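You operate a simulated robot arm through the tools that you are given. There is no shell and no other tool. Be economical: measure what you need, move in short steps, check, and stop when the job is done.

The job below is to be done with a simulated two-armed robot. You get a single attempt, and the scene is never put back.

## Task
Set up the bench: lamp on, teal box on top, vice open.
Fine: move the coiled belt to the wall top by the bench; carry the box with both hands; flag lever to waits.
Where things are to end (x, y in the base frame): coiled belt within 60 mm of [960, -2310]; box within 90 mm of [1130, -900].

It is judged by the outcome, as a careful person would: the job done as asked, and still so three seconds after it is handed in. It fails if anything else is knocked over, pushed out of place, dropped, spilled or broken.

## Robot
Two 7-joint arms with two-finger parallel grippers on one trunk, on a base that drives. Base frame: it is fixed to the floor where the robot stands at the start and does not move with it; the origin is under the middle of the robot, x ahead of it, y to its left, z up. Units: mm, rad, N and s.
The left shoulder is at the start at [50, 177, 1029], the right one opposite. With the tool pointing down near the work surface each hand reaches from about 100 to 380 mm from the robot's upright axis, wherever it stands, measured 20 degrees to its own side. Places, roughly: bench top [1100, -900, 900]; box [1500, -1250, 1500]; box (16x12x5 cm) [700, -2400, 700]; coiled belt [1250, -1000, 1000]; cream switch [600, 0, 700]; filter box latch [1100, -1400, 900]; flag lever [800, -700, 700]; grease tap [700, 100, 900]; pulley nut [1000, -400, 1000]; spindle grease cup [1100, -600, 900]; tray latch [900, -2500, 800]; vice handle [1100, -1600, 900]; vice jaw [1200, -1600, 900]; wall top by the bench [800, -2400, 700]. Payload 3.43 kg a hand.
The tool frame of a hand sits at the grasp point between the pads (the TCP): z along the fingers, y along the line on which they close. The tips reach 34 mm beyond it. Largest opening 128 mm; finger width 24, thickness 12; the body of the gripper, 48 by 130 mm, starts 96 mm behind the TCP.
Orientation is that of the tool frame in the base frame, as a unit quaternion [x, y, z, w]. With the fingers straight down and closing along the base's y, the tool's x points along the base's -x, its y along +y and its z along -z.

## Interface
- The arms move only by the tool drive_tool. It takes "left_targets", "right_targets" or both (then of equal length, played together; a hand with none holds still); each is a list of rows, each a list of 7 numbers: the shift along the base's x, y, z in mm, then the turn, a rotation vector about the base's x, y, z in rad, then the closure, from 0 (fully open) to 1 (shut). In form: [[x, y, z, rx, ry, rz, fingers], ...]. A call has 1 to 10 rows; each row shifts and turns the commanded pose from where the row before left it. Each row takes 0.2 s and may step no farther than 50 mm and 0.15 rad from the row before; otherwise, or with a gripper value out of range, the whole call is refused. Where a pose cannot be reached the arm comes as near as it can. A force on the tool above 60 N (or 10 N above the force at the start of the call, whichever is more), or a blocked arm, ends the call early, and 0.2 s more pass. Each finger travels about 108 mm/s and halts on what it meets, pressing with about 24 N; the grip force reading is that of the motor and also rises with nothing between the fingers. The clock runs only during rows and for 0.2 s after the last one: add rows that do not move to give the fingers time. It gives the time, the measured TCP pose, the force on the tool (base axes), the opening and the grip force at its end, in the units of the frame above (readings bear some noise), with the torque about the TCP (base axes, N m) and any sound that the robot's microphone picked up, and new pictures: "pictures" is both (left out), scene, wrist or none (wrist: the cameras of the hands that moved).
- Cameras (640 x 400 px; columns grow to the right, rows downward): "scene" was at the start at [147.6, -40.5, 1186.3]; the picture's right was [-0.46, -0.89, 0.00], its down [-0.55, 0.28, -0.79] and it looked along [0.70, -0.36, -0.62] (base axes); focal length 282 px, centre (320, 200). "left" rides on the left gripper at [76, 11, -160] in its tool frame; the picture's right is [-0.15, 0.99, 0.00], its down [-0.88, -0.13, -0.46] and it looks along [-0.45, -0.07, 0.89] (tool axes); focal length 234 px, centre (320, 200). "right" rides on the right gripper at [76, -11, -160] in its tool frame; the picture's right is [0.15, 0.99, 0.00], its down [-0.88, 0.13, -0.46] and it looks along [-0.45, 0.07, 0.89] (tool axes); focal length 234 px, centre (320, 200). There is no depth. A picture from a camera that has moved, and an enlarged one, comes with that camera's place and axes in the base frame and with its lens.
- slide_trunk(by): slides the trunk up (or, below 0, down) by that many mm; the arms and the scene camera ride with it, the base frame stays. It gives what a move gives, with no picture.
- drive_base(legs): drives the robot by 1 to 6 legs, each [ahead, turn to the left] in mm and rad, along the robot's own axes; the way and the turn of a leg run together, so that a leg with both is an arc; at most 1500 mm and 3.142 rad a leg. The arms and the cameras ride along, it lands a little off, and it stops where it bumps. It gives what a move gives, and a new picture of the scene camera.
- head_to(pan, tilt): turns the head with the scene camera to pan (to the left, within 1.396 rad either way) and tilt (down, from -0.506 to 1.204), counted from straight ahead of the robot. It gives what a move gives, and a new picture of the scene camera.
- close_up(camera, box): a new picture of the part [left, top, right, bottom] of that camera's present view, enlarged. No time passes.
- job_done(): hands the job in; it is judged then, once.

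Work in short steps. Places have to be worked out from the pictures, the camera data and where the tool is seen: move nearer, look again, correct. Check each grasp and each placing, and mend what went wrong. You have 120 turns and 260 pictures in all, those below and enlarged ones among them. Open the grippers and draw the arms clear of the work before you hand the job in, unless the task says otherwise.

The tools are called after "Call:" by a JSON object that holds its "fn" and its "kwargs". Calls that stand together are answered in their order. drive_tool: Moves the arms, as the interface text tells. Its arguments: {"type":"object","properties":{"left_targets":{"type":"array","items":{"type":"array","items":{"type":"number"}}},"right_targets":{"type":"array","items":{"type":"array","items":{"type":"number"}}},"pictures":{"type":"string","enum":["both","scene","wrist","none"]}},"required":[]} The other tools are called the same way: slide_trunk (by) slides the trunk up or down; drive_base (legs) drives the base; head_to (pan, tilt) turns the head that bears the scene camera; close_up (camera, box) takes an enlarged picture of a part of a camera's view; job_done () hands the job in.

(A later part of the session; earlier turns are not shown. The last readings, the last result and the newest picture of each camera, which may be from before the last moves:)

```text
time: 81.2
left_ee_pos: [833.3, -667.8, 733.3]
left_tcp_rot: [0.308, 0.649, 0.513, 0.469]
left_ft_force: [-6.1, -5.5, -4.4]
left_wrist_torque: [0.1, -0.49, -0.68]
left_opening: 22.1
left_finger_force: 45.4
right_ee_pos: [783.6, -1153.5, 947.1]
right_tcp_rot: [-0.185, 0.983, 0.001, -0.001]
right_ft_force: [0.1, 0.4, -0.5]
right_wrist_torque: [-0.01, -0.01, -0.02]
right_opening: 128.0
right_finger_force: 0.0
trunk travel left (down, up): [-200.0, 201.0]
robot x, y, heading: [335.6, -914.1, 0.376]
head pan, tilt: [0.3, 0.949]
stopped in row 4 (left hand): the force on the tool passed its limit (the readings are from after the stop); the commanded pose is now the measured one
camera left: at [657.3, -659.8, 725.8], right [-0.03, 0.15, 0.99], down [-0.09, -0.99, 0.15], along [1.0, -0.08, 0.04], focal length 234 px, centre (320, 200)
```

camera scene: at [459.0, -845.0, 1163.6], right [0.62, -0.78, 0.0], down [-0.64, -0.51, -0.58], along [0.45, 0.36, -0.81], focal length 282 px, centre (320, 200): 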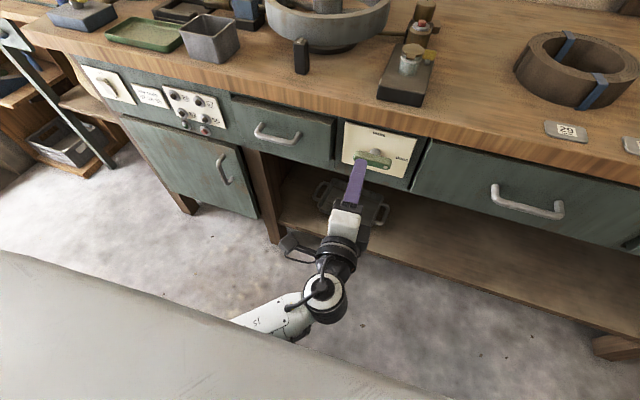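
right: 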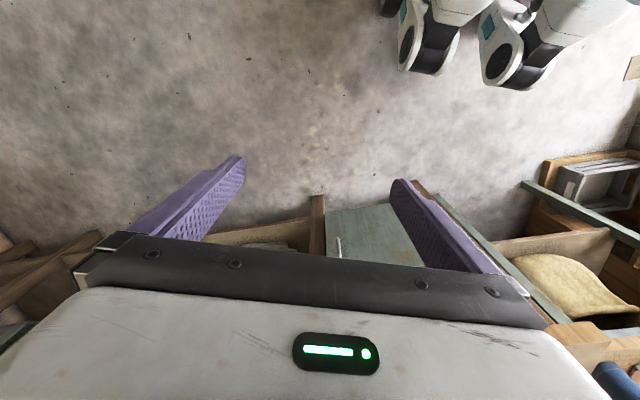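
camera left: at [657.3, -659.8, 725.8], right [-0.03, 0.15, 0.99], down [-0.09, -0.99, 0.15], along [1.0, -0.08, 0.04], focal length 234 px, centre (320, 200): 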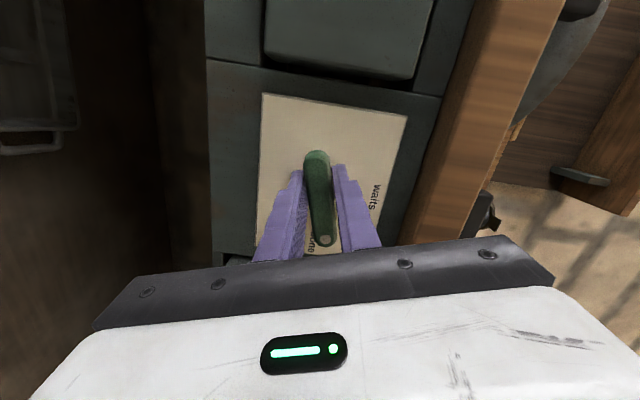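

The bar turned with the hand about 0.3 rad. I continue in smaller rotations, with slight recentering.

Call:
{"fn": "drive_tool", "kwargs": {"left_targets": [[0, -2, 0, -0.065, -0.027, 0.003, 1], [0, -2, 0, -0.065, -0.027, 0.003, 1], [0, -2, 0, -0.065, -0.027, 0.003, 1], [0, -2, 0, -0.065, -0.027, 0.003, 1], [0, -1, 0, -0.065, -0.027, 0.003, 1], [0, -1, 0, -0.065, -0.027, 0.003, 1], [0, 0, 0, -0.065, -0.027, 0.003, 1], [0, 0, 0, -0.065, -0.027, 0.003, 1]], "pictures": "wrist"}}

```text
time: 81.8
left_ee_pos: [833.5, -669.3, 731.3]
left_tcp_rot: [0.288, 0.656, 0.495, 0.492]
left_ft_force: [-18.9, -9.8, -3.2]
left_wrist_torque: [0.17, -0.31, -0.29]
left_opening: 21.7
left_finger_force: 44.9
right_ee_pos: [781.6, -1155.7, 947.5]
right_tcp_rot: [-0.185, 0.983, 0.002, 0.001]
right_ft_force: [-0.6, -0.1, -0.5]
right_wrist_torque: [0.01, 0.01, -0.02]
right_opening: 128.0
right_finger_force: 0.0
trunk travel left (down, up): [-200.0, 201.0]
robot x, y, heading: [333.3, -917.9, 0.375]
head pan, tilt: [0.3, 0.949]
stopped in row 2 (left hand): the force on the tool passed its limit (the readings are from after the stop); the commanded pose is now the measured one
camera left: at [658.0, -658.5, 718.2], right [-0.06, 0.21, 0.98], down [-0.1, -0.97, 0.21], along [0.99, -0.09, 0.08], focal length 234 px, centre (320, 200)
```

left: 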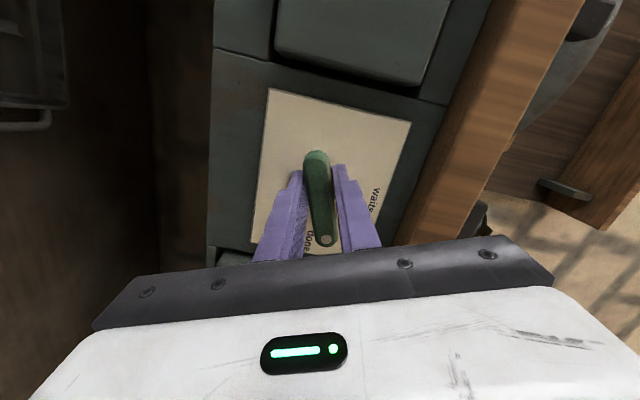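

Tips press against the plate. I loosen the grip slightly, draw back 8 mm, and continue turning with a loose hold.

Call:
{"fn": "drive_tool", "kwargs": {"left_targets": [[0, 0, 0, 0, 0, 0, 0.76], [-8, -3, 0, 0, 0, 0, 0.76], [0, -3, 0, -0.045, -0.02, 0, 0.76], [0, -3, 0, -0.065, -0.027, 0.003, 0.78], [0, -1, 0, -0.065, -0.027, 0.003, 0.78], [0, 0, 0, -0.065, -0.027, 0.003, 0.78], [0, 0, 0, -0.065, -0.027, 0.003, 0.78], [0, 0, 0, -0.065, -0.027, 0.003, 0.78], [0, 0, 0, -0.065, -0.027, 0.003, 0.78]], "pictures": "wrist"}}

```text
time: 82.9
left_ee_pos: [830.3, -660.2, 735.4]
left_tcp_rot: [0.247, 0.663, 0.477, 0.521]
left_ft_force: [-9.1, -11.9, -10.9]
left_wrist_torque: [-0.14, 0.54, -0.66]
left_opening: 35.4
left_finger_force: 6.3
right_ee_pos: [781.6, -1155.8, 946.1]
right_tcp_rot: [-0.185, 0.983, 0.001, 0.0]
right_ft_force: [-0.3, -0.8, -0.3]
right_wrist_torque: [0.03, 0.0, 0.0]
right_opening: 128.3
right_finger_force: 0.0
trunk travel left (down, up): [-200.0, 201.0]
robot x, y, heading: [332.3, -918.6, 0.372]
head pan, tilt: [0.3, 0.949]
stopped in row 5 (left hand): the force on the tool passed its limit (the readings are from after the stop); the commanded pose is now the measured one
camera left: at [655.4, -652.6, 710.3], right [-0.12, 0.3, 0.95], down [-0.11, -0.95, 0.28], along [0.99, -0.07, 0.14], focal length 234 px, centre (320, 200)
```

left: 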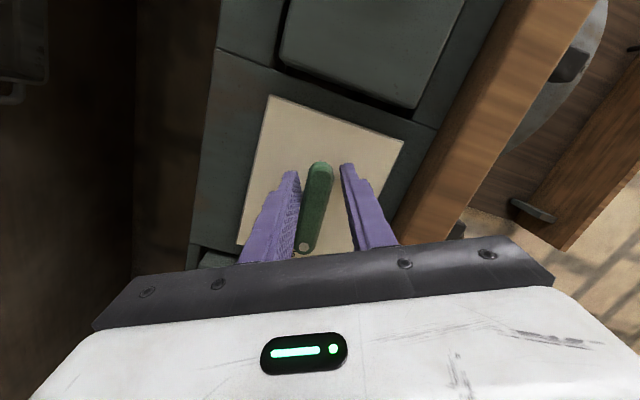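

The bar is spring-detented and slipped back. Pushing on its end gives better leverage, so I'll back out, close the fingers, and place them beneath the dot (right) end to push it up and round.

Call:
{"fn": "drive_tool", "kwargs": {"left_targets": [[0, 0, 0, 0, 0, 0, 0.5], [-12, -5, 0, 0, 0, 0, 0.5], [-13, -5, 0, 0, 0, 0, 0.5], [-13, -5, 0, 0, 0, 0, 0.7], [-10, -4, 0, 0, 0, 0, 1], [0, -14, -8, 0, 0, 0, 1], [1, -15, -8, 0, 0, 0, 1], [1, -15, -8, 0, 0, 0, 1], [1, -16, -7, 0, 0, 0, 1], [0, 0, 0, 0, 0, 0, 1]], "pictures": "wrist"}}

```text
time: 85.1
left_ee_pos: [800.2, -672.0, 725.2]
left_tcp_rot: [0.265, 0.616, 0.54, 0.509]
left_ft_force: [6.5, -2.2, -5.6]
left_wrist_torque: [-0.1, 0.49, 0.2]
left_opening: 19.9
left_finger_force: 44.8
right_ee_pos: [781.9, -1154.8, 946.6]
right_tcp_rot: [-0.184, 0.983, 0.001, -0.001]
right_ft_force: [-0.6, -1.4, 0.9]
right_wrist_torque: [-0.02, -0.01, -0.02]
right_opening: 127.6
right_finger_force: 0.1
trunk travel left (down, up): [-200.0, 201.0]
robot x, y, heading: [330.0, -918.1, 0.376]
head pan, tilt: [0.3, 0.949]
stopped in row 10 (left hand): the arm was blocked; the commanded pose is now the measured one
camera left: at [626.3, -666.2, 692.2], right [-0.17, 0.15, 0.97], down [-0.08, -0.99, 0.13], along [0.98, -0.06, 0.18], focal length 234 px, centre (320, 200)
```

left: 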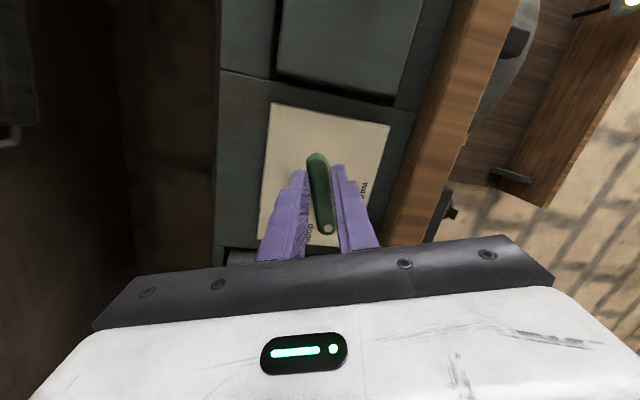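

It only backed off partly and regripped the bar. I open and use the base to back away instead.

Call:
{"fn": "drive_tool", "kwargs": {"left_targets": [[0, 0, 0, 0, 0, 0, 0.5], [0, 0, 0, 0, 0, 0, 0.5]], "pictures": "none"}}

Call:
{"fn": "drive_base", "kwargs": {"legs": [[-110, 0]]}}

Call:
{"fn": "drive_tool", "kwargs": {"left_targets": [[0, 0, 0, 0, 0, 0, 0.8], [0, -5, -5, 0, 0, 0, 1], [0, -8, -5, 0, 0, 0, 1], [0, -8, -5, 0, 0, 0, 1], [0, -8, -5, 0, 0, 0, 1]], "pictures": "both"}}

```text
time: 85.7
left_ee_pos: [799.7, -670.9, 726.2]
left_tcp_rot: [0.262, 0.616, 0.541, 0.509]
left_ft_force: [0.6, 0.3, 0.2]
left_wrist_torque: [0.02, 0.01, -0.03]
left_opening: 63.8
left_finger_force: 0.0
right_ee_pos: [781.9, -1155.3, 945.6]
right_tcp_rot: [-0.186, 0.983, 0.001, -0.001]
right_ft_force: [0.2, -0.2, -0.2]
right_wrist_torque: [-0.01, 0.02, 0.01]
right_opening: 127.8
right_finger_force: 0.1
trunk travel left (down, up): [-200.0, 201.0]
robot x, y, heading: [333.6, -914.7, 0.373]
head pan, tilt: [0.3, 0.949]
```

```text
time: 86.9
left_ee_pos: [697.3, -710.9, 726.0]
left_tcp_rot: [0.263, 0.615, 0.541, 0.51]
left_ft_force: [0.5, -0.6, -1.0]
left_wrist_torque: [0.0, -0.02, -0.04]
left_opening: 63.7
left_finger_force: 0.1
right_ee_pos: [680.0, -1195.0, 945.9]
right_tcp_rot: [-0.186, 0.983, 0.001, 0.0]
right_ft_force: [-0.1, -0.3, 0.4]
right_wrist_torque: [0.01, -0.04, -0.02]
right_opening: 127.8
right_finger_force: 0.2
trunk travel left (down, up): [-200.0, 201.0]
robot x, y, heading: [234.8, -958.6, 0.371]
head pan, tilt: [0.3, 0.949]
camera scene: at [354.6, -886.5, 1163.7], right [0.62, -0.78, 0.0], down [-0.64, -0.51, -0.58], along [0.46, 0.36, -0.81], focal length 282 px, centre (320, 200)
```

scene: 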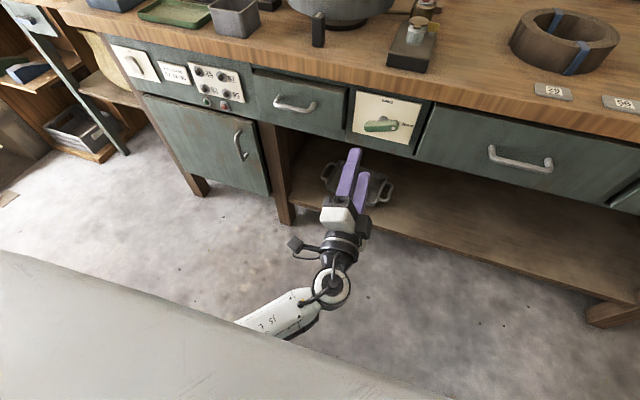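

```text
time: 88.1
left_ee_pos: [698.7, -724.8, 704.9]
left_tcp_rot: [0.269, 0.606, 0.555, 0.502]
left_ft_force: [0.5, 0.0, -0.5]
left_wrist_torque: [0.0, 0.04, 0.01]
left_opening: 0.2
left_finger_force: 23.6
right_ee_pos: [680.2, -1195.1, 946.1]
right_tcp_rot: [-0.184, 0.983, 0.001, 0.0]
right_ft_force: [0.3, 0.4, 0.3]
right_wrist_torque: [0.02, -0.04, 0.02]
right_opening: 128.0
right_finger_force: 0.1
trunk travel left (down, up): [-200.0, 201.0]
robot x, y, heading: [234.6, -959.4, 0.367]
head pan, tilt: [0.3, 0.949]
camera scene: at [354.8, -886.5, 1163.6], right [0.62, -0.78, 0.0], down [-0.64, -0.51, -0.58], along [0.46, 0.36, -0.81], focal length 282 px, centre (320, 200)
camera left: at [524.6, -719.4, 672.3], right [-0.18, 0.11, 0.98], down [-0.07, -0.99, 0.1], along [0.98, -0.06, 0.18], focal length 234 px, centre (320, 200)
```

scene: 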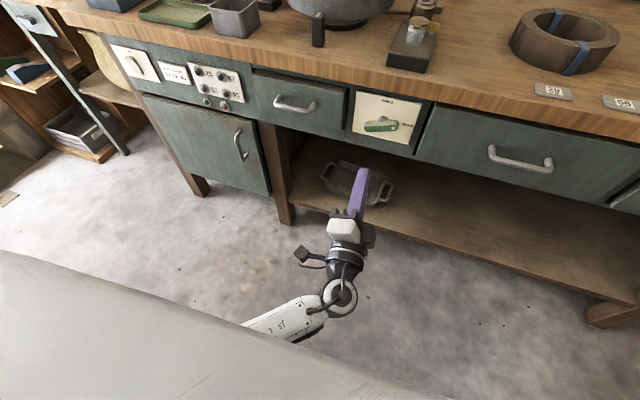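
left: 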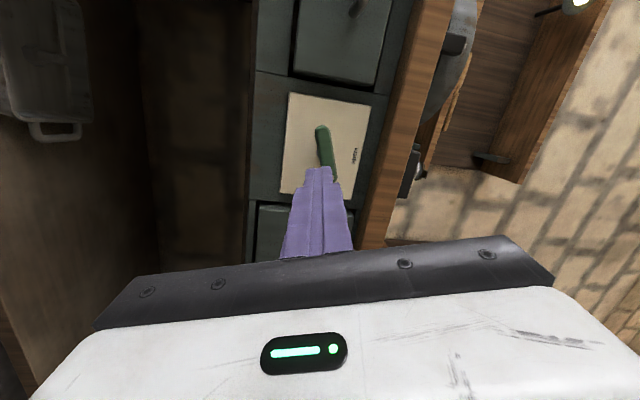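

Tip is now near [730, -711, 709]. I shift right and slightly down, then close in with the base.

Call:
{"fn": "drive_tool", "kwargs": {"left_targets": [[0, -8, -2, 0, 0, 0, 1], [0, -8, -2, 0, 0, 0, 1], [0, -8, -2, 0, 0, 0, 1], [0, -8, -2, 0, 0, 0, 1], [0, -8, -1, 0, 0, 0, 1], [0, -7, 0, 0, 0, 0, 1]], "pictures": "none"}}

Call:
{"fn": "drive_base", "kwargs": {"legs": [[105, 0]]}}

Call:
{"fn": "close_up", "kwargs": {"camera": "left", "box": [220, 60, 420, 260]}}

Call:
{"fn": "close_up", "kwargs": {"camera": "scene", "box": [260, 90, 440, 210]}}

```text
time: 89.7
left_ee_pos: [693.3, -739.8, 686.0]
left_tcp_rot: [0.288, 0.59, 0.578, 0.485]
left_ft_force: [-0.6, -0.3, 0.4]
left_wrist_torque: [0.0, 0.0, 0.0]
left_opening: 0.0
left_finger_force: 24.0
right_ee_pos: [679.3, -1194.9, 946.4]
right_tcp_rot: [-0.185, 0.983, 0.001, 0.0]
right_ft_force: [-0.2, 0.6, -0.3]
right_wrist_torque: [-0.01, 0.02, 0.03]
right_opening: 128.2
right_finger_force: 0.0
trunk travel left (down, up): [-200.0, 201.0]
robot x, y, heading: [229.9, -955.5, 0.366]
head pan, tilt: [0.3, 0.949]
stopped in row 6 (left hand): the arm was blocked; the commanded pose is now the measured one
```

```text
time: 90.8
left_ee_pos: [789.6, -702.3, 686.2]
left_tcp_rot: [0.288, 0.59, 0.577, 0.486]
left_ft_force: [-0.4, -0.2, 1.2]
left_wrist_torque: [0.05, 0.02, -0.06]
left_opening: 0.1
left_finger_force: 24.0
right_ee_pos: [777.2, -1156.3, 946.4]
right_tcp_rot: [-0.186, 0.983, 0.001, 0.001]
right_ft_force: [0.2, -0.4, 1.0]
right_wrist_torque: [-0.04, 0.03, 0.01]
right_opening: 128.1
right_finger_force: 0.0
trunk travel left (down, up): [-200.0, 201.0]
robot x, y, heading: [329.2, -920.6, 0.373]
head pan, tilt: [0.3, 0.949]
camera scene: at [451.3, -848.6, 1163.6], right [0.62, -0.78, 0.0], down [-0.64, -0.51, -0.58], along [0.45, 0.36, -0.81], focal length 282 px, centre (320, 200)
```

scene: 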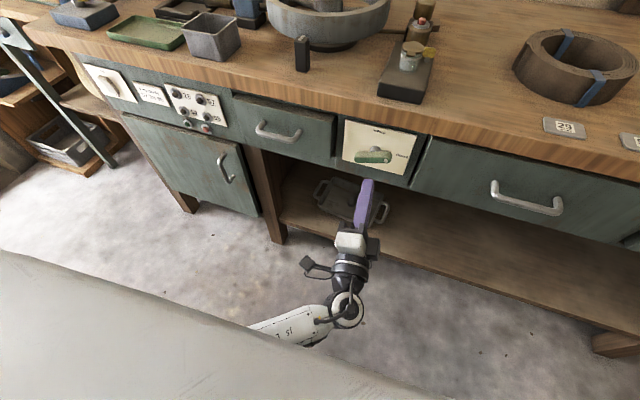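

```text
2.00 times, centred on (320, 160) of left
camera zoom: at [616.5, -697.3, 654.4], right [-0.16, 0.03, 0.99], down [-0.06, -1.0, 0.02], along [0.98, -0.06, 0.17], focal length 468 px, centre (320, 280)
```

zoom: 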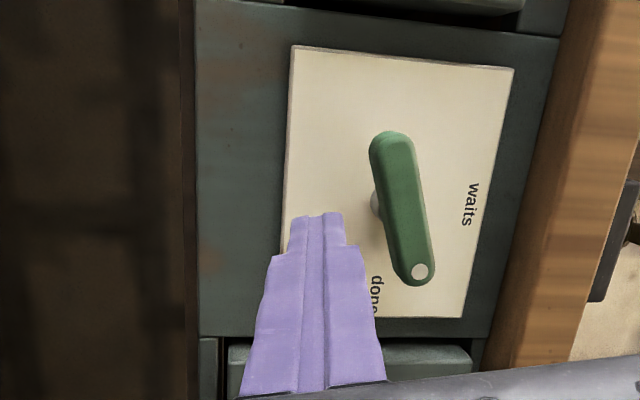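

```text
3.33 times, centred on (350, 150) of scene
camera zoom: at [451.3, -848.6, 1163.6], right [0.62, -0.78, 0.0], down [-0.64, -0.51, -0.58], along [0.45, 0.36, -0.81], focal length 940 px, centre (220, 367)
```

zoom: 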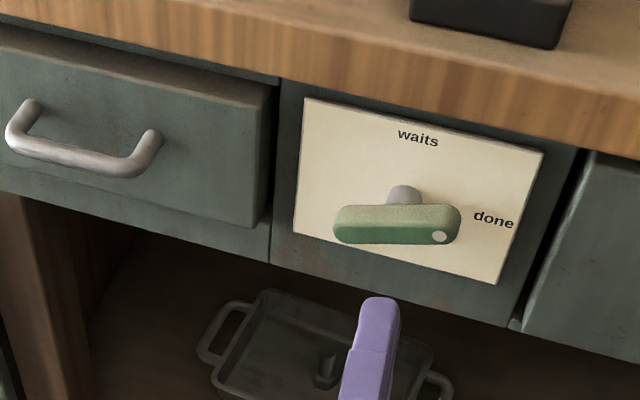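

The lever has actually stayed turned about 13° (friction, not spring). I'll use dependable base and trunk motions: turn slightly right, go in 38 mm, then push the dot end up by sliding the trunk.

Call:
{"fn": "drive_base", "kwargs": {"legs": [[0, -0.055], [38, 0]]}}

Call:
{"fn": "close_up", "kwargs": {"camera": "left", "box": [220, 60, 420, 260]}}

```text
time: 92.1
left_ee_pos: [837.7, -715.8, 683.1]
left_tcp_rot: [0.304, 0.582, 0.565, 0.5]
left_ft_force: [-0.7, 0.0, 0.3]
left_wrist_torque: [-0.04, 0.06, 0.0]
left_opening: 0.1
left_finger_force: 24.6
right_ee_pos: [799.0, -1169.8, 946.0]
right_tcp_rot: [-0.158, 0.987, 0.001, 0.0]
right_ft_force: [-0.5, -0.5, 0.9]
right_wrist_torque: [-0.01, 0.03, -0.02]
right_opening: 128.2
right_finger_force: 0.0
trunk travel left (down, up): [-200.0, 201.0]
robot x, y, heading: [363.6, -908.8, 0.315]
head pan, tilt: [0.3, 0.949]
camera scene: at [490.9, -843.6, 1163.6], right [0.58, -0.81, 0.0], down [-0.66, -0.47, -0.58], along [0.47, 0.34, -0.81], focal length 282 px, centre (320, 200)
```

scene: 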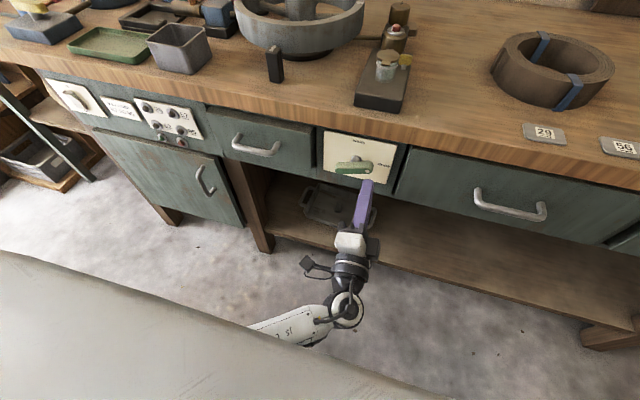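

```text
2.00 times, centred on (320, 160) of left
camera zoom: at [664.0, -701.3, 654.2], right [-0.16, 0.04, 0.99], down [-0.12, -0.99, 0.02], along [0.98, -0.11, 0.16], focal length 468 px, centre (320, 280)
```

zoom: 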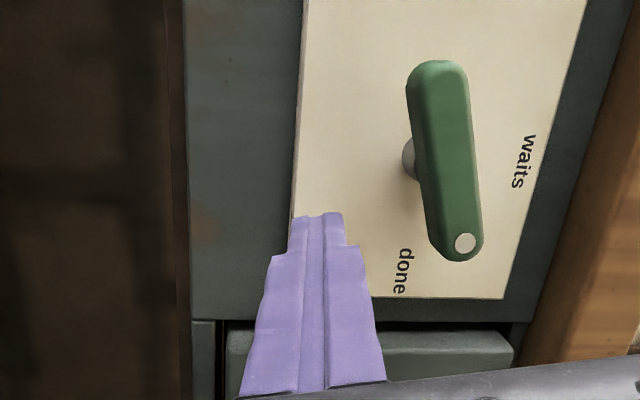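

Tip is 33 mm right of the hub and 48 below. I slide the trunk up to push the dot end.

Call:
{"fn": "slide_trunk", "kwargs": {"by": 45}}

Call:
{"fn": "close_up", "kwargs": {"camera": "left", "box": [220, 60, 420, 260]}}

```text
time: 93.0
left_ee_pos: [837.0, -716.4, 728.5]
left_tcp_rot: [0.305, 0.582, 0.565, 0.5]
left_ft_force: [0.6, 0.2, 0.6]
left_wrist_torque: [0.0, 0.0, 0.01]
left_opening: 0.2
left_finger_force: 24.2
right_ee_pos: [798.5, -1169.6, 990.2]
right_tcp_rot: [-0.158, 0.987, 0.001, 0.0]
right_ft_force: [-0.1, -0.3, 0.1]
right_wrist_torque: [0.01, 0.03, -0.02]
right_opening: 127.7
right_finger_force: 0.1
trunk travel left (down, up): [-245.0, 156.0]
robot x, y, heading: [366.4, -904.7, 0.317]
head pan, tilt: [0.3, 0.949]
```

```text
2.00 times, centred on (320, 160) of left
camera zoom: at [663.9, -701.3, 699.4], right [-0.16, 0.04, 0.99], down [-0.12, -0.99, 0.02], along [0.98, -0.11, 0.16], focal length 468 px, centre (320, 280)
```

zoom: 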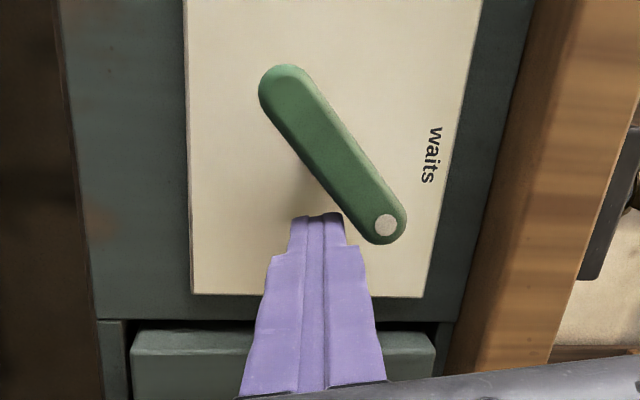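

Working well: about 40° turned. I continue upward.

Call:
{"fn": "slide_trunk", "kwargs": {"by": 25}}

Call:
{"fn": "close_up", "kwargs": {"camera": "left", "box": [220, 60, 420, 260]}}

```text
time: 93.7
left_ee_pos: [837.6, -716.0, 755.0]
left_tcp_rot: [0.304, 0.582, 0.565, 0.5]
left_ft_force: [0.4, -0.9, -0.7]
left_wrist_torque: [-0.02, 0.0, 0.02]
left_opening: 0.0
left_finger_force: 24.1
right_ee_pos: [799.2, -1170.6, 1016.7]
right_tcp_rot: [-0.159, 0.987, 0.001, 0.0]
right_ft_force: [0.9, -0.7, 0.4]
right_wrist_torque: [0.0, 0.01, 0.03]
right_opening: 127.8
right_finger_force: 0.0
trunk travel left (down, up): [-270.0, 131.0]
robot x, y, heading: [365.5, -906.7, 0.317]
head pan, tilt: [0.3, 0.949]
```

```text
2.00 times, centred on (320, 160) of left
camera zoom: at [664.0, -701.3, 724.4], right [-0.16, 0.04, 0.99], down [-0.12, -0.99, 0.02], along [0.98, -0.11, 0.16], focal length 468 px, centre (320, 280)
```

zoom: 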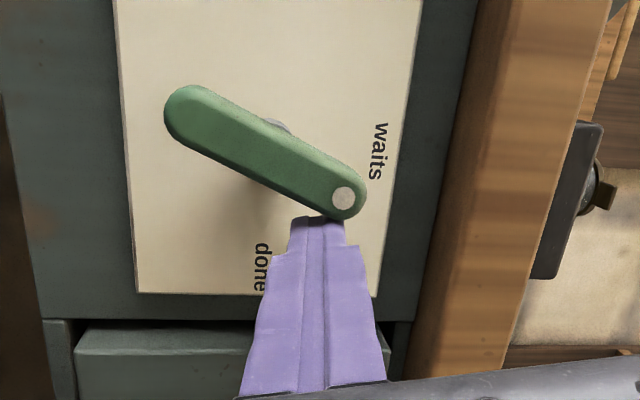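

About 65°. Now push leftward by turning the base slightly left.

Call:
{"fn": "drive_base", "kwargs": {"legs": [[0, 0.03]]}}

Call:
{"fn": "close_up", "kwargs": {"camera": "left", "box": [220, 60, 420, 260]}}

```text
time: 94.5
left_ee_pos: [833.9, -703.8, 754.9]
left_tcp_rot: [0.297, 0.585, 0.57, 0.494]
left_ft_force: [10.9, -13.4, 8.6]
left_wrist_torque: [0.33, -0.06, -0.58]
left_opening: 0.2
left_finger_force: 24.0
right_ee_pos: [807.0, -1158.1, 1014.9]
right_tcp_rot: [-0.173, 0.985, 0.001, 0.0]
right_ft_force: [0.3, -0.7, 0.6]
right_wrist_torque: [-0.01, -0.02, -0.02]
right_opening: 128.1
right_finger_force: 0.2
trunk travel left (down, up): [-270.0, 131.0]
robot x, y, heading: [364.5, -904.8, 0.346]
head pan, tilt: [0.3, 0.949]
camera scene: at [489.2, -841.2, 1233.7], right [0.6, -0.8, 0.0], down [-0.65, -0.49, -0.58], along [0.46, 0.35, -0.81], focal length 282 px, centre (320, 200)
```

scene: 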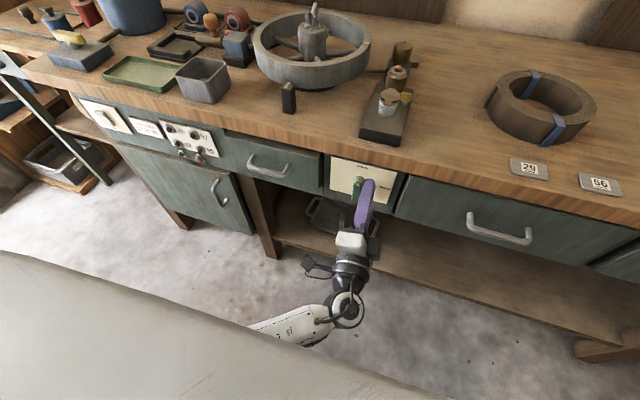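

```text
2.00 times, centred on (320, 160) of left
camera zoom: at [659.0, -694.3, 725.8], right [-0.16, 0.04, 0.99], down [-0.09, -1.0, 0.02], along [0.98, -0.09, 0.17], focal length 468 px, centre (320, 280)
```

zoom: 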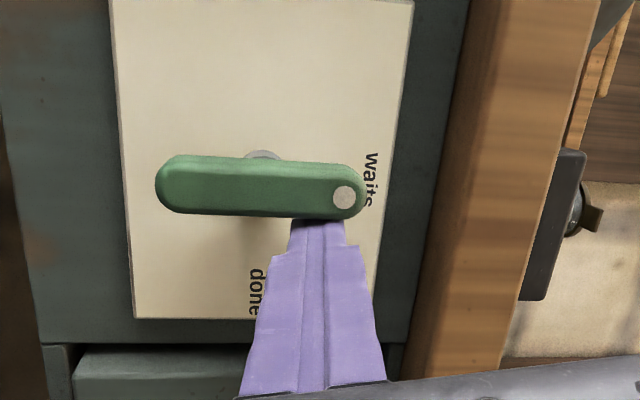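

Nearly at "waits". One small extra push, then I back away.

Call:
{"fn": "drive_base", "kwargs": {"legs": [[0, 0.015]]}}

Call:
{"fn": "drive_base", "kwargs": {"legs": [[0, -0.04], [-200, 0]]}}

Call:
{"fn": "head_to", "kwargs": {"pan": -0.05, "tilt": 0.6}}

Call:
{"fn": "close_up", "kwargs": {"camera": "left", "box": [220, 60, 420, 260]}}

```text
time: 95.2
left_ee_pos: [832.5, -703.1, 756.3]
left_tcp_rot: [0.3, 0.585, 0.57, 0.493]
left_ft_force: [18.8, -28.7, -1.8]
left_wrist_torque: [0.35, 0.3, -1.15]
left_opening: 0.1
left_finger_force: 23.9
right_ee_pos: [811.1, -1151.2, 1015.1]
right_tcp_rot: [-0.181, 0.984, 0.001, -0.001]
right_ft_force: [-0.2, 0.1, 1.3]
right_wrist_torque: [-0.01, -0.03, -0.02]
right_opening: 128.0
right_finger_force: 0.1
trunk travel left (down, up): [-270.0, 131.0]
robot x, y, heading: [362.0, -909.8, 0.358]
head pan, tilt: [0.3, 0.949]
camera scene: at [489.6, -840.6, 1233.5], right [0.61, -0.79, 0.0], down [-0.64, -0.5, -0.58], along [0.46, 0.36, -0.81], focal length 282 px, centre (320, 200)
```

scene: 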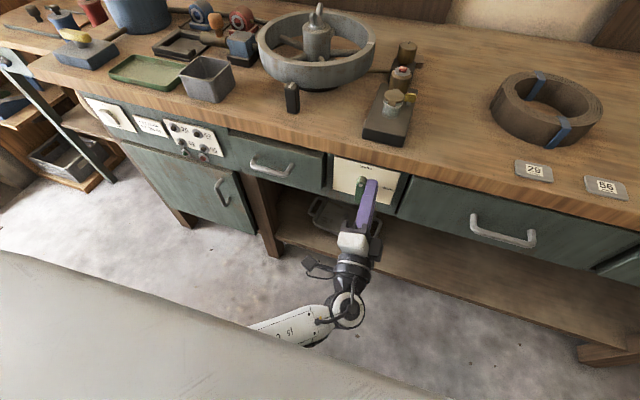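

```text
time: 97.2
left_ee_pos: [650.9, -785.3, 756.1]
left_tcp_rot: [0.311, 0.579, 0.558, 0.507]
left_ft_force: [-0.7, 0.1, 0.3]
left_wrist_torque: [0.0, -0.03, 0.02]
left_opening: 0.2
left_finger_force: 24.2
right_ee_pos: [611.7, -1230.3, 1015.6]
right_tcp_rot: [-0.16, 0.987, 0.001, 0.0]
right_ft_force: [0.9, -0.1, 0.0]
right_wrist_torque: [0.03, -0.02, 0.02]
right_opening: 128.0
right_finger_force: 0.0
trunk travel left (down, up): [-270.0, 131.0]
robot x, y, heading: [173.2, -969.2, 0.324]
head pan, tilt: [0.3, 0.949]
camera scene: at [302.4, -906.4, 1233.7], right [0.58, -0.81, 0.0], down [-0.66, -0.47, -0.58], along [0.47, 0.34, -0.81], focal length 282 px, centre (320, 200)
```

scene: 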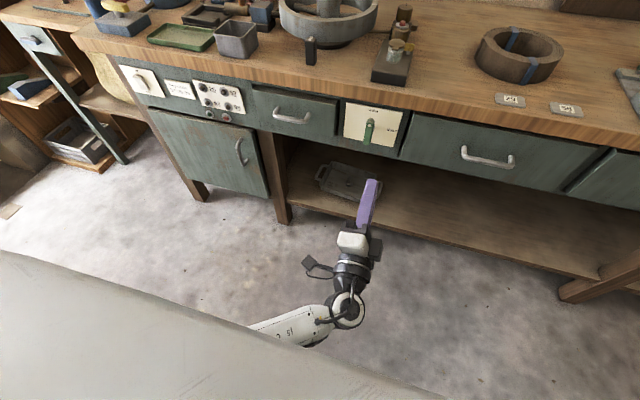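

```text
time: 98.0
left_ee_pos: [651.8, -784.1, 757.0]
left_tcp_rot: [0.311, 0.578, 0.559, 0.506]
left_ft_force: [0.5, -0.8, 0.2]
left_wrist_torque: [-0.03, -0.01, 0.01]
left_opening: 0.1
left_finger_force: 24.1
right_ee_pos: [611.5, -1230.1, 1015.9]
right_tcp_rot: [-0.159, 0.987, 0.001, -0.001]
right_ft_force: [-0.1, 0.3, -0.2]
right_wrist_torque: [0.01, -0.01, -0.03]
right_opening: 128.1
right_finger_force: 0.0
trunk travel left (down, up): [-270.0, 131.0]
robot x, y, heading: [178.1, -971.2, 0.318]
head pan, tilt: [-0.051, 0.6]
camera scene: at [328.7, -925.0, 1262.0], right [0.27, -0.96, 0.0], down [-0.54, -0.15, -0.82], along [0.79, 0.22, -0.57], focal length 282 px, centre (320, 200)
```

scene: 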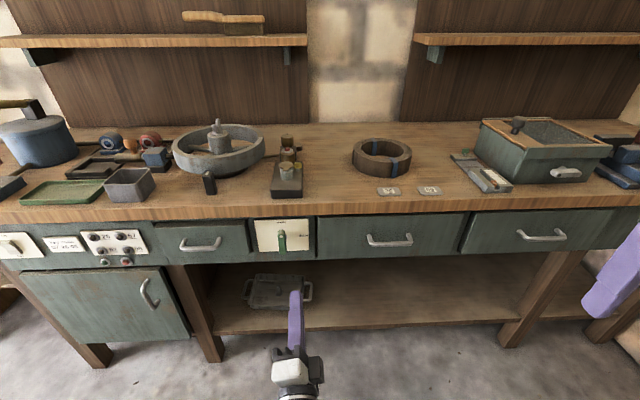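

```text
2.00 times, centred on (320, 160) of left
camera zoom: at [478.4, -766.7, 726.5], right [-0.16, 0.04, 0.99], down [-0.14, -0.99, 0.02], along [0.98, -0.13, 0.17], focal length 468 px, centre (320, 280)
```

zoom: 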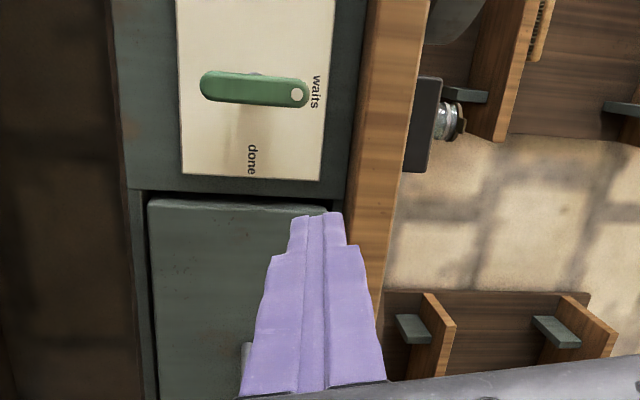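

The lever is at "waits". The belt is at about [1098, -899, 885] — right on the box target, and to be taken with the right hand. I raise the trunk so the folded left arm clears the bench height, and lift the left hand.

Call:
{"fn": "slide_trunk", "kwargs": {"by": 130}}

Call:
{"fn": "drive_tool", "kwargs": {"left_targets": [[-3, 4, 14, 0, 0, 0, 1], [-3, 4, 14, 0, 0, 0, 1], [-3, 4, 14, 0, 0, 0, 1], [-3, 4, 14, 0, 0, 0, 1], [-3, 4, 14, 0, 0, 0, 1], [-3, 4, 14, 0, 0, 0, 1], [-3, 4, 14, 0, 0, 0, 1], [-3, 4, 14, 0, 0, 0, 1], [-3, 4, 14, 0, 0, 0, 1], [-3, 4, 14, 0, 0, 0, 1]], "pictures": "none"}}

Call:
{"fn": "head_to", "kwargs": {"pan": 0.2, "tilt": 0.9}}

```text
time: 99.6
left_ee_pos: [651.7, -784.2, 887.4]
left_tcp_rot: [0.311, 0.578, 0.559, 0.507]
left_ft_force: [-1.0, 0.4, -0.3]
left_wrist_torque: [-0.02, -0.02, -0.01]
left_opening: 0.1
left_finger_force: 23.7
right_ee_pos: [611.6, -1229.8, 1145.7]
right_tcp_rot: [-0.16, 0.987, 0.001, -0.001]
right_ft_force: [-0.4, -1.0, 0.8]
right_wrist_torque: [-0.04, 0.0, 0.01]
right_opening: 128.0
right_finger_force: 0.0
trunk travel left (down, up): [-400.0, 1.0]
robot x, y, heading: [173.0, -970.0, 0.323]
head pan, tilt: [-0.051, 0.6]
```

```text
time: 101.8
left_ee_pos: [622.8, -734.6, 1027.8]
left_tcp_rot: [0.314, 0.571, 0.571, 0.499]
left_ft_force: [-0.7, 0.3, 0.0]
left_wrist_torque: [0.02, 0.04, 0.03]
left_opening: 0.0
left_finger_force: 24.3
right_ee_pos: [612.0, -1230.7, 1146.0]
right_tcp_rot: [-0.16, 0.987, 0.0, -0.001]
right_ft_force: [0.3, 0.1, -0.3]
right_wrist_torque: [-0.04, 0.0, 0.02]
right_opening: 127.9
right_finger_force: 0.0
trunk travel left (down, up): [-400.0, 1.0]
robot x, y, heading: [177.3, -972.2, 0.323]
head pan, tilt: [-0.051, 0.6]
```

```text
time: 102.6
left_ee_pos: [622.7, -734.4, 1029.8]
left_tcp_rot: [0.312, 0.57, 0.572, 0.5]
left_ft_force: [-0.1, -0.5, 0.3]
left_wrist_torque: [0.02, -0.02, 0.01]
left_opening: 0.1
left_finger_force: 24.2
right_ee_pos: [612.3, -1230.8, 1146.8]
right_tcp_rot: [-0.16, 0.987, 0.001, 0.0]
right_ft_force: [0.0, -0.4, 0.1]
right_wrist_torque: [0.02, 0.02, 0.0]
right_opening: 128.0
right_finger_force: 0.0
trunk travel left (down, up): [-400.0, 1.0]
robot x, y, heading: [171.3, -972.0, 0.325]
head pan, tilt: [0.201, 0.901]
camera scene: at [309.1, -911.1, 1367.3], right [0.5, -0.87, 0.0], down [-0.68, -0.39, -0.62], along [0.54, 0.31, -0.78], focal length 282 px, centre (320, 200)
```

scene: 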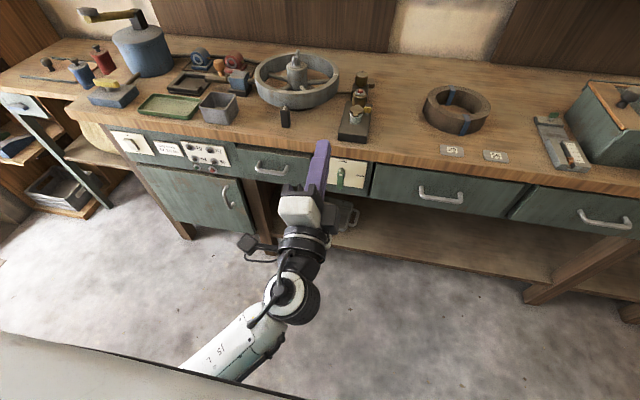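

The left arm tracks well here. I raise it a bit more for clearance above bench items, then drive in so the belt's right wall is within the right hand's reach.

Call:
{"fn": "drive_tool", "kwargs": {"left_targets": [[-4, 2, 12, 0, 0, 0, 1], [-4, 2, 12, 0, 0, 0, 1], [-4, 2, 12, 0, 0, 0, 1], [-4, 2, 12, 0, 0, 0, 1], [-4, 2, 12, 0, 0, 0, 1], [-4, 2, 12, 0, 0, 0, 1]], "pictures": "none"}}

Call:
{"fn": "drive_base", "kwargs": {"legs": [[0, -0.38], [400, 0], [0, 0.42]]}}

Call:
{"fn": "head_to", "kwargs": {"pan": -0.15, "tilt": 0.8}}

```text
time: 104.0
left_ee_pos: [598.0, -715.1, 1092.1]
left_tcp_rot: [0.333, 0.559, 0.585, 0.484]
left_ft_force: [-1.2, 0.7, -0.4]
left_wrist_torque: [0.04, -0.03, -0.03]
left_opening: 0.1
left_finger_force: 23.5
right_ee_pos: [612.0, -1229.7, 1145.3]
right_tcp_rot: [-0.16, 0.987, 0.0, 0.0]
right_ft_force: [0.2, -0.2, 1.2]
right_wrist_torque: [0.0, 0.03, 0.0]
right_opening: 128.0
right_finger_force: 0.1
trunk travel left (down, up): [-400.0, 1.0]
robot x, y, heading: [178.3, -968.8, 0.322]
head pan, tilt: [0.201, 0.901]
```

```text
time: 108.8
left_ee_pos: [982.9, -729.0, 1093.0]
left_tcp_rot: [0.322, 0.565, 0.591, 0.477]
left_ft_force: [0.1, -0.1, -0.8]
left_wrist_torque: [0.01, -0.03, 0.03]
left_opening: 0.0
left_finger_force: 23.8
right_ee_pos: [1013.4, -1242.7, 1146.1]
right_tcp_rot: [-0.174, 0.985, 0.001, -0.001]
right_ft_force: [0.3, -0.1, 0.1]
right_wrist_torque: [-0.01, 0.01, 0.01]
right_opening: 128.1
right_finger_force: 0.0
trunk travel left (down, up): [-400.0, 1.0]
robot x, y, heading: [570.3, -995.3, 0.345]
head pan, tilt: [0.201, 0.901]
camera scene: at [701.9, -932.2, 1367.2], right [0.52, -0.85, 0.0], down [-0.67, -0.41, -0.62], along [0.53, 0.32, -0.78], focal length 282 px, centre (320, 200)
```

scene: 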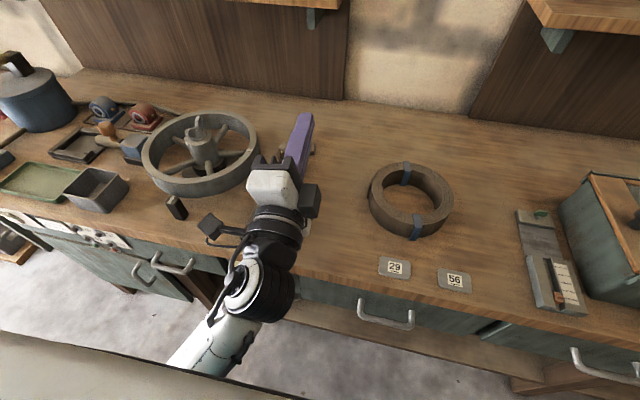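

```text
time: 109.7
left_ee_pos: [983.3, -728.1, 1094.5]
left_tcp_rot: [0.322, 0.564, 0.591, 0.478]
left_ft_force: [0.5, -0.6, -1.1]
left_wrist_torque: [0.0, 0.01, 0.01]
left_opening: 0.1
left_finger_force: 23.6
right_ee_pos: [1013.1, -1243.1, 1145.7]
right_tcp_rot: [-0.174, 0.985, 0.001, 0.0]
right_ft_force: [0.2, 0.2, -0.6]
right_wrist_torque: [0.0, -0.02, 0.01]
right_opening: 127.9
right_finger_force: 0.1
trunk travel left (down, up): [-400.0, 1.0]
robot x, y, heading: [572.5, -998.3, 0.349]
head pan, tilt: [-0.15, 0.799]
camera scene: at [716.5, -955.9, 1375.1], right [0.2, -0.98, 0.0], down [-0.7, -0.14, -0.7], along [0.68, 0.14, -0.72], focal length 282 px, centre (320, 200)
```

scene: 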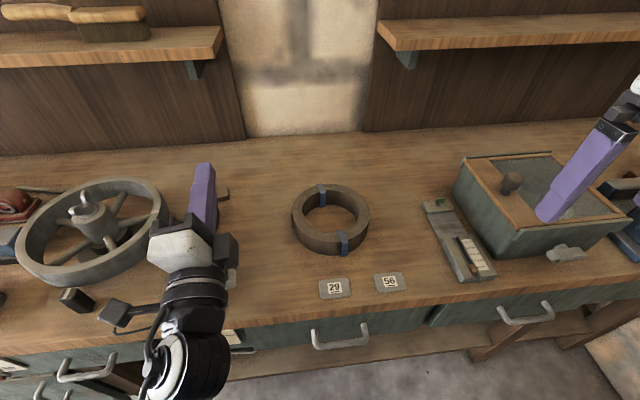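

I zoom in to measure the belt ring precisely (bench top ≈ z 866 from stereo on plate "56").

Call:
{"fn": "close_up", "kwargs": {"camera": "scene", "box": [270, 165, 430, 305]}}

Call:
{"fn": "close_up", "kwargs": {"camera": "right", "box": [0, 0, 640, 400]}}

```text
2.86 times, centred on (350, 235) of scene
camera zoom: at [716.5, -955.9, 1375.1], right [0.2, -0.98, 0.0], down [-0.7, -0.14, -0.7], along [0.68, 0.14, -0.72], focal length 806 px, centre (234, 100)
```

zoom: 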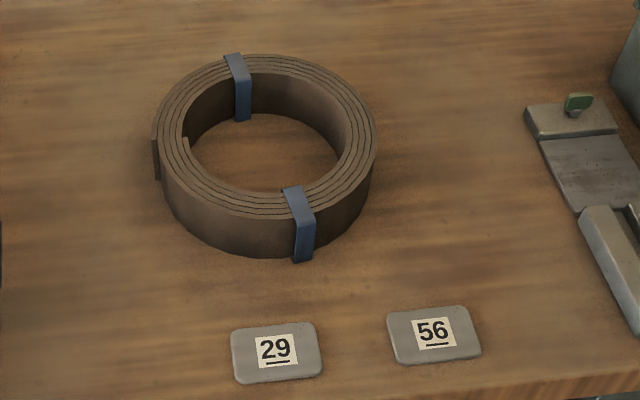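

```text
1.00 times, centred on (320, 200) of right
camera zoom: at [946.0, -1279.6, 1305.6], right [-0.48, 0.88, 0.0], down [0.78, 0.42, 0.46], along [0.4, 0.22, -0.89], focal length 234 px, centre (320, 200)
```

zoom: 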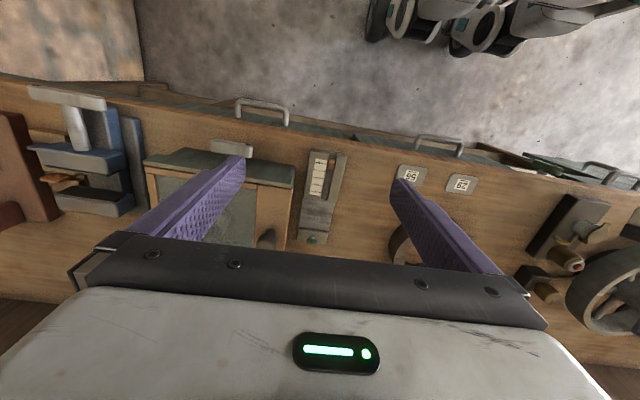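

Belt centre ≈ [1126, -897], OD 170, wall 25, height 42. I bring the right hand over its right wall at [1151, -965].

Call:
{"fn": "drive_tool", "kwargs": {"right_targets": [[14, 28, -5, 0, 0, 0, 0.4], [14, 28, -5, 0, 0, 0, 0.4], [14, 28, -5, 0, 0, 0, 0.4], [14, 28, -5, 0, 0, 0, 0.4], [14, 28, -5, 0, 0, 0, 0.4], [14, 28, -5, 0, 0, 0, 0.4], [14, 28, -5, 0, 0, 0, 0.4], [14, 28, -5, 0, 0, 0, 0.4], [13, 27, -5, 0, 0, 0, 0.4], [13, 27, -5, 0, 0, 0, 0.4]], "pictures": "none"}}

Call:
{"fn": "drive_tool", "kwargs": {"right_targets": [[0, 0, -25, 0, 0, 0, 0.4], [0, 0, -25, 0, 0, 0, 0.4], [0, 0, -20, 0, 0, 0, 0.4], [0, 0, -20, 0, 0, 0, 0.4]], "pictures": "both"}}

```text
time: 111.9
left_ee_pos: [984.6, -727.9, 1094.7]
left_tcp_rot: [0.322, 0.564, 0.591, 0.478]
left_ft_force: [-0.6, 0.1, -0.2]
left_wrist_torque: [-0.03, 0.01, 0.0]
left_opening: 0.0
left_finger_force: 24.3
right_ee_pos: [1151.7, -964.8, 1096.2]
right_tcp_rot: [-0.174, 0.985, 0.0, 0.0]
right_ft_force: [0.3, 0.0, -1.1]
right_wrist_torque: [-0.01, 0.01, 0.0]
right_opening: 76.7
right_finger_force: 0.1
trunk travel left (down, up): [-400.0, 1.0]
robot x, y, heading: [570.0, -994.5, 0.348]
head pan, tilt: [-0.15, 0.799]
```

```text
time: 112.9
left_ee_pos: [983.8, -728.2, 1093.8]
left_tcp_rot: [0.323, 0.565, 0.591, 0.477]
left_ft_force: [-0.7, 0.3, 0.2]
left_wrist_torque: [0.01, -0.02, 0.02]
left_opening: 0.1
left_finger_force: 23.8
right_ee_pos: [1150.9, -965.2, 1006.9]
right_tcp_rot: [-0.174, 0.985, 0.001, 0.0]
right_ft_force: [-0.6, -0.4, 0.0]
right_wrist_torque: [-0.03, 0.01, 0.01]
right_opening: 77.0
right_finger_force: 0.0
trunk travel left (down, up): [-400.0, 1.0]
robot x, y, heading: [571.1, -995.4, 0.349]
head pan, tilt: [-0.15, 0.799]
camera scene: at [716.6, -956.1, 1375.2], right [0.2, -0.98, 0.0], down [-0.7, -0.14, -0.7], along [0.68, 0.14, -0.72], focal length 282 px, centre (320, 200)
camera right: at [1082.7, -1001.4, 1165.9], right [-0.48, 0.88, 0.0], down [0.78, 0.42, 0.46], along [0.4, 0.22, -0.89], focal length 234 px, centre (320, 200)
```

scene: 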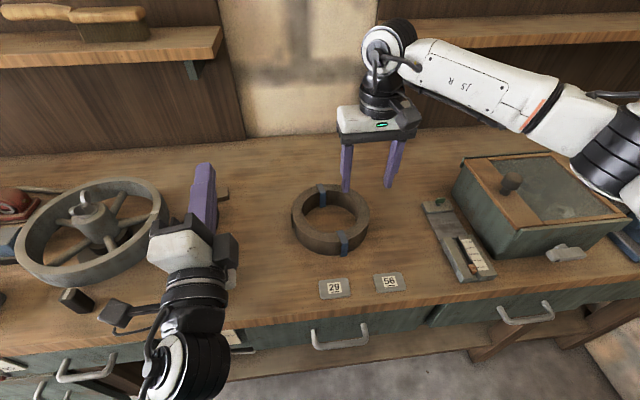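
right: 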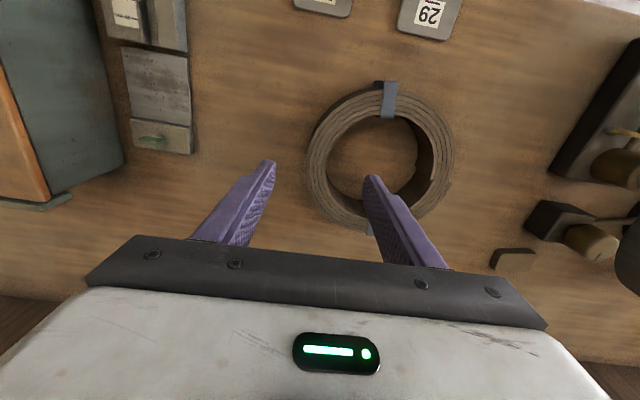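

Wrist view confirms the right wall at about [1150, -964]. I descend.

Call:
{"fn": "drive_tool", "kwargs": {"right_targets": [[0, 0, -25, 0, 0, 0, 0.4], [0, 0, -25, 0, 0, 0, 0.4], [0, 0, -20, 0, 0, 0, 0.4], [0, 0, -15, 0, 0, 0, 0.4], [0, 0, -12, 0, 0, 0, 0.4]], "pictures": "both"}}

```text
time: 114.1
left_ee_pos: [982.6, -727.6, 1094.0]
left_tcp_rot: [0.323, 0.564, 0.591, 0.478]
left_ft_force: [0.9, 0.3, -0.4]
left_wrist_torque: [0.01, -0.01, 0.01]
left_opening: 0.0
left_finger_force: 24.0
right_ee_pos: [1150.0, -965.3, 907.6]
right_tcp_rot: [-0.174, 0.985, 0.001, -0.001]
right_ft_force: [0.1, 0.0, -0.1]
right_wrist_torque: [0.0, -0.02, -0.02]
right_opening: 76.8
right_finger_force: 0.1
trunk travel left (down, up): [-400.0, 1.0]
robot x, y, heading: [570.9, -996.6, 0.354]
head pan, tilt: [-0.15, 0.799]
camera scene: at [716.5, -956.0, 1375.2], right [0.2, -0.98, 0.0], down [-0.7, -0.14, -0.7], along [0.68, 0.14, -0.72], focal length 282 px, centre (320, 200)
camera right: at [1082.9, -1002.2, 1068.2], right [-0.48, 0.88, 0.0], down [0.78, 0.42, 0.46], along [0.4, 0.22, -0.89], focal length 234 px, centre (320, 200)
```

scene: 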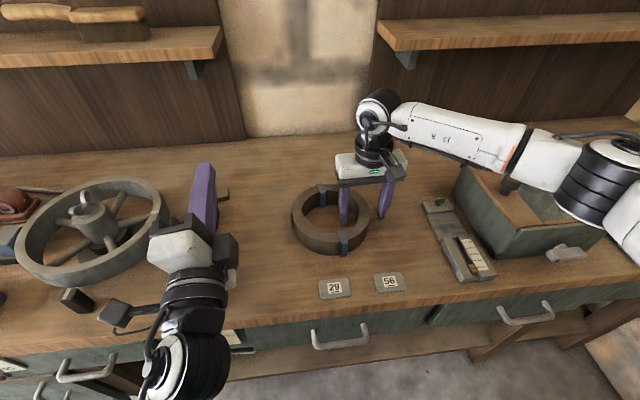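
right: 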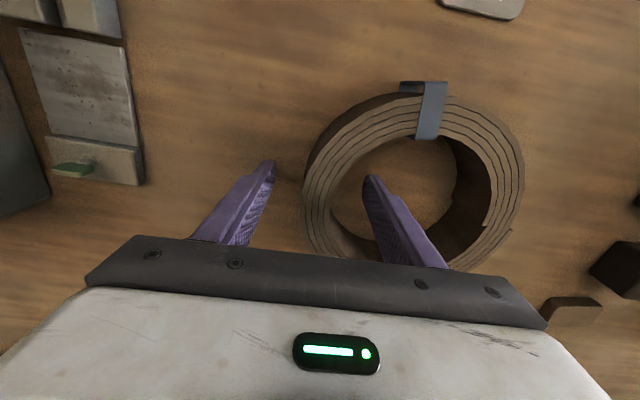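

The wall is between the fingers. I close the grip.

Call:
{"fn": "drive_tool", "kwargs": {"right_targets": [[0, 0, 0, 0, 0, 0, 0.7], [0, 0, 0, 0, 0, 0, 1], [0, 0, 0, 0, 0, 0, 1], [0, 0, 0, 0, 0, 0, 1]], "pictures": "none"}}

Call:
{"fn": "drive_tool", "kwargs": {"right_targets": [[0, 0, 10, 0, 0, 0, 1], [0, 0, 15, 0, 0, 0, 1], [0, 0, 20, 0, 0, 0, 1], [0, 0, 20, 0, 0, 0, 1]], "pictures": "both"}}

```text
time: 115.1
left_ee_pos: [983.7, -729.4, 1092.7]
left_tcp_rot: [0.323, 0.565, 0.591, 0.476]
left_ft_force: [0.4, 0.7, 0.8]
left_wrist_torque: [0.02, -0.01, 0.01]
left_opening: 0.0
left_finger_force: 24.3
right_ee_pos: [1150.9, -966.6, 907.6]
right_tcp_rot: [-0.174, 0.985, 0.001, -0.001]
right_ft_force: [1.3, -0.8, 0.2]
right_wrist_torque: [-0.35, -0.27, -0.01]
right_opening: 34.5
right_finger_force: 23.8
trunk travel left (down, up): [-400.0, 1.0]
robot x, y, heading: [572.2, -998.5, 0.354]
head pan, tilt: [-0.15, 0.799]
```

```text
time: 116.1
left_ee_pos: [983.1, -728.4, 1094.8]
left_tcp_rot: [0.322, 0.564, 0.592, 0.477]
left_ft_force: [-0.4, -0.7, 0.0]
left_wrist_torque: [-0.02, 0.02, -0.01]
left_opening: 0.0
left_finger_force: 24.0
right_ee_pos: [1150.9, -964.9, 974.3]
right_tcp_rot: [-0.174, 0.985, 0.0, -0.001]
right_ft_force: [0.0, 0.1, -4.8]
right_wrist_torque: [-0.36, -0.13, -0.04]
right_opening: 34.4
right_finger_force: 24.0
trunk travel left (down, up): [-400.0, 1.0]
robot x, y, heading: [572.2, -997.1, 0.345]
head pan, tilt: [-0.15, 0.799]
camera scene: at [716.8, -955.9, 1375.1], right [0.2, -0.98, 0.0], down [-0.7, -0.14, -0.7], along [0.68, 0.14, -0.72], focal length 282 px, centre (320, 200)
camera right: at [1084.4, -1001.9, 1133.6], right [-0.48, 0.88, 0.0], down [0.78, 0.42, 0.46], along [0.4, 0.22, -0.89], focal length 234 px, centre (320, 200)
```

scene: 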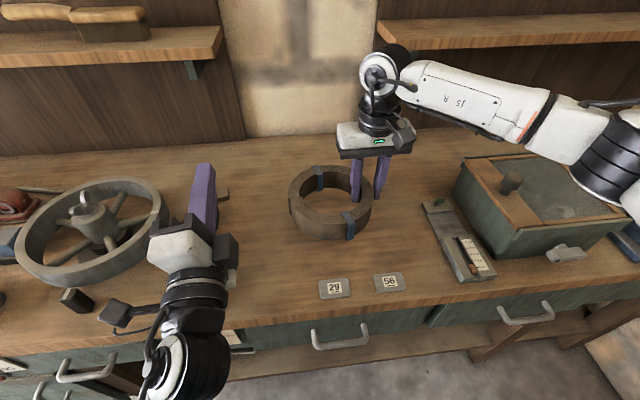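
right: 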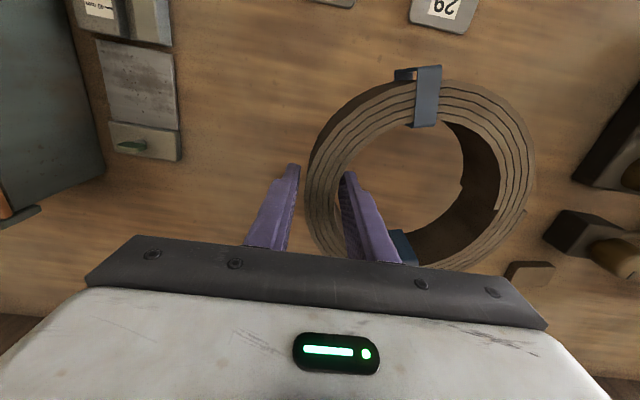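

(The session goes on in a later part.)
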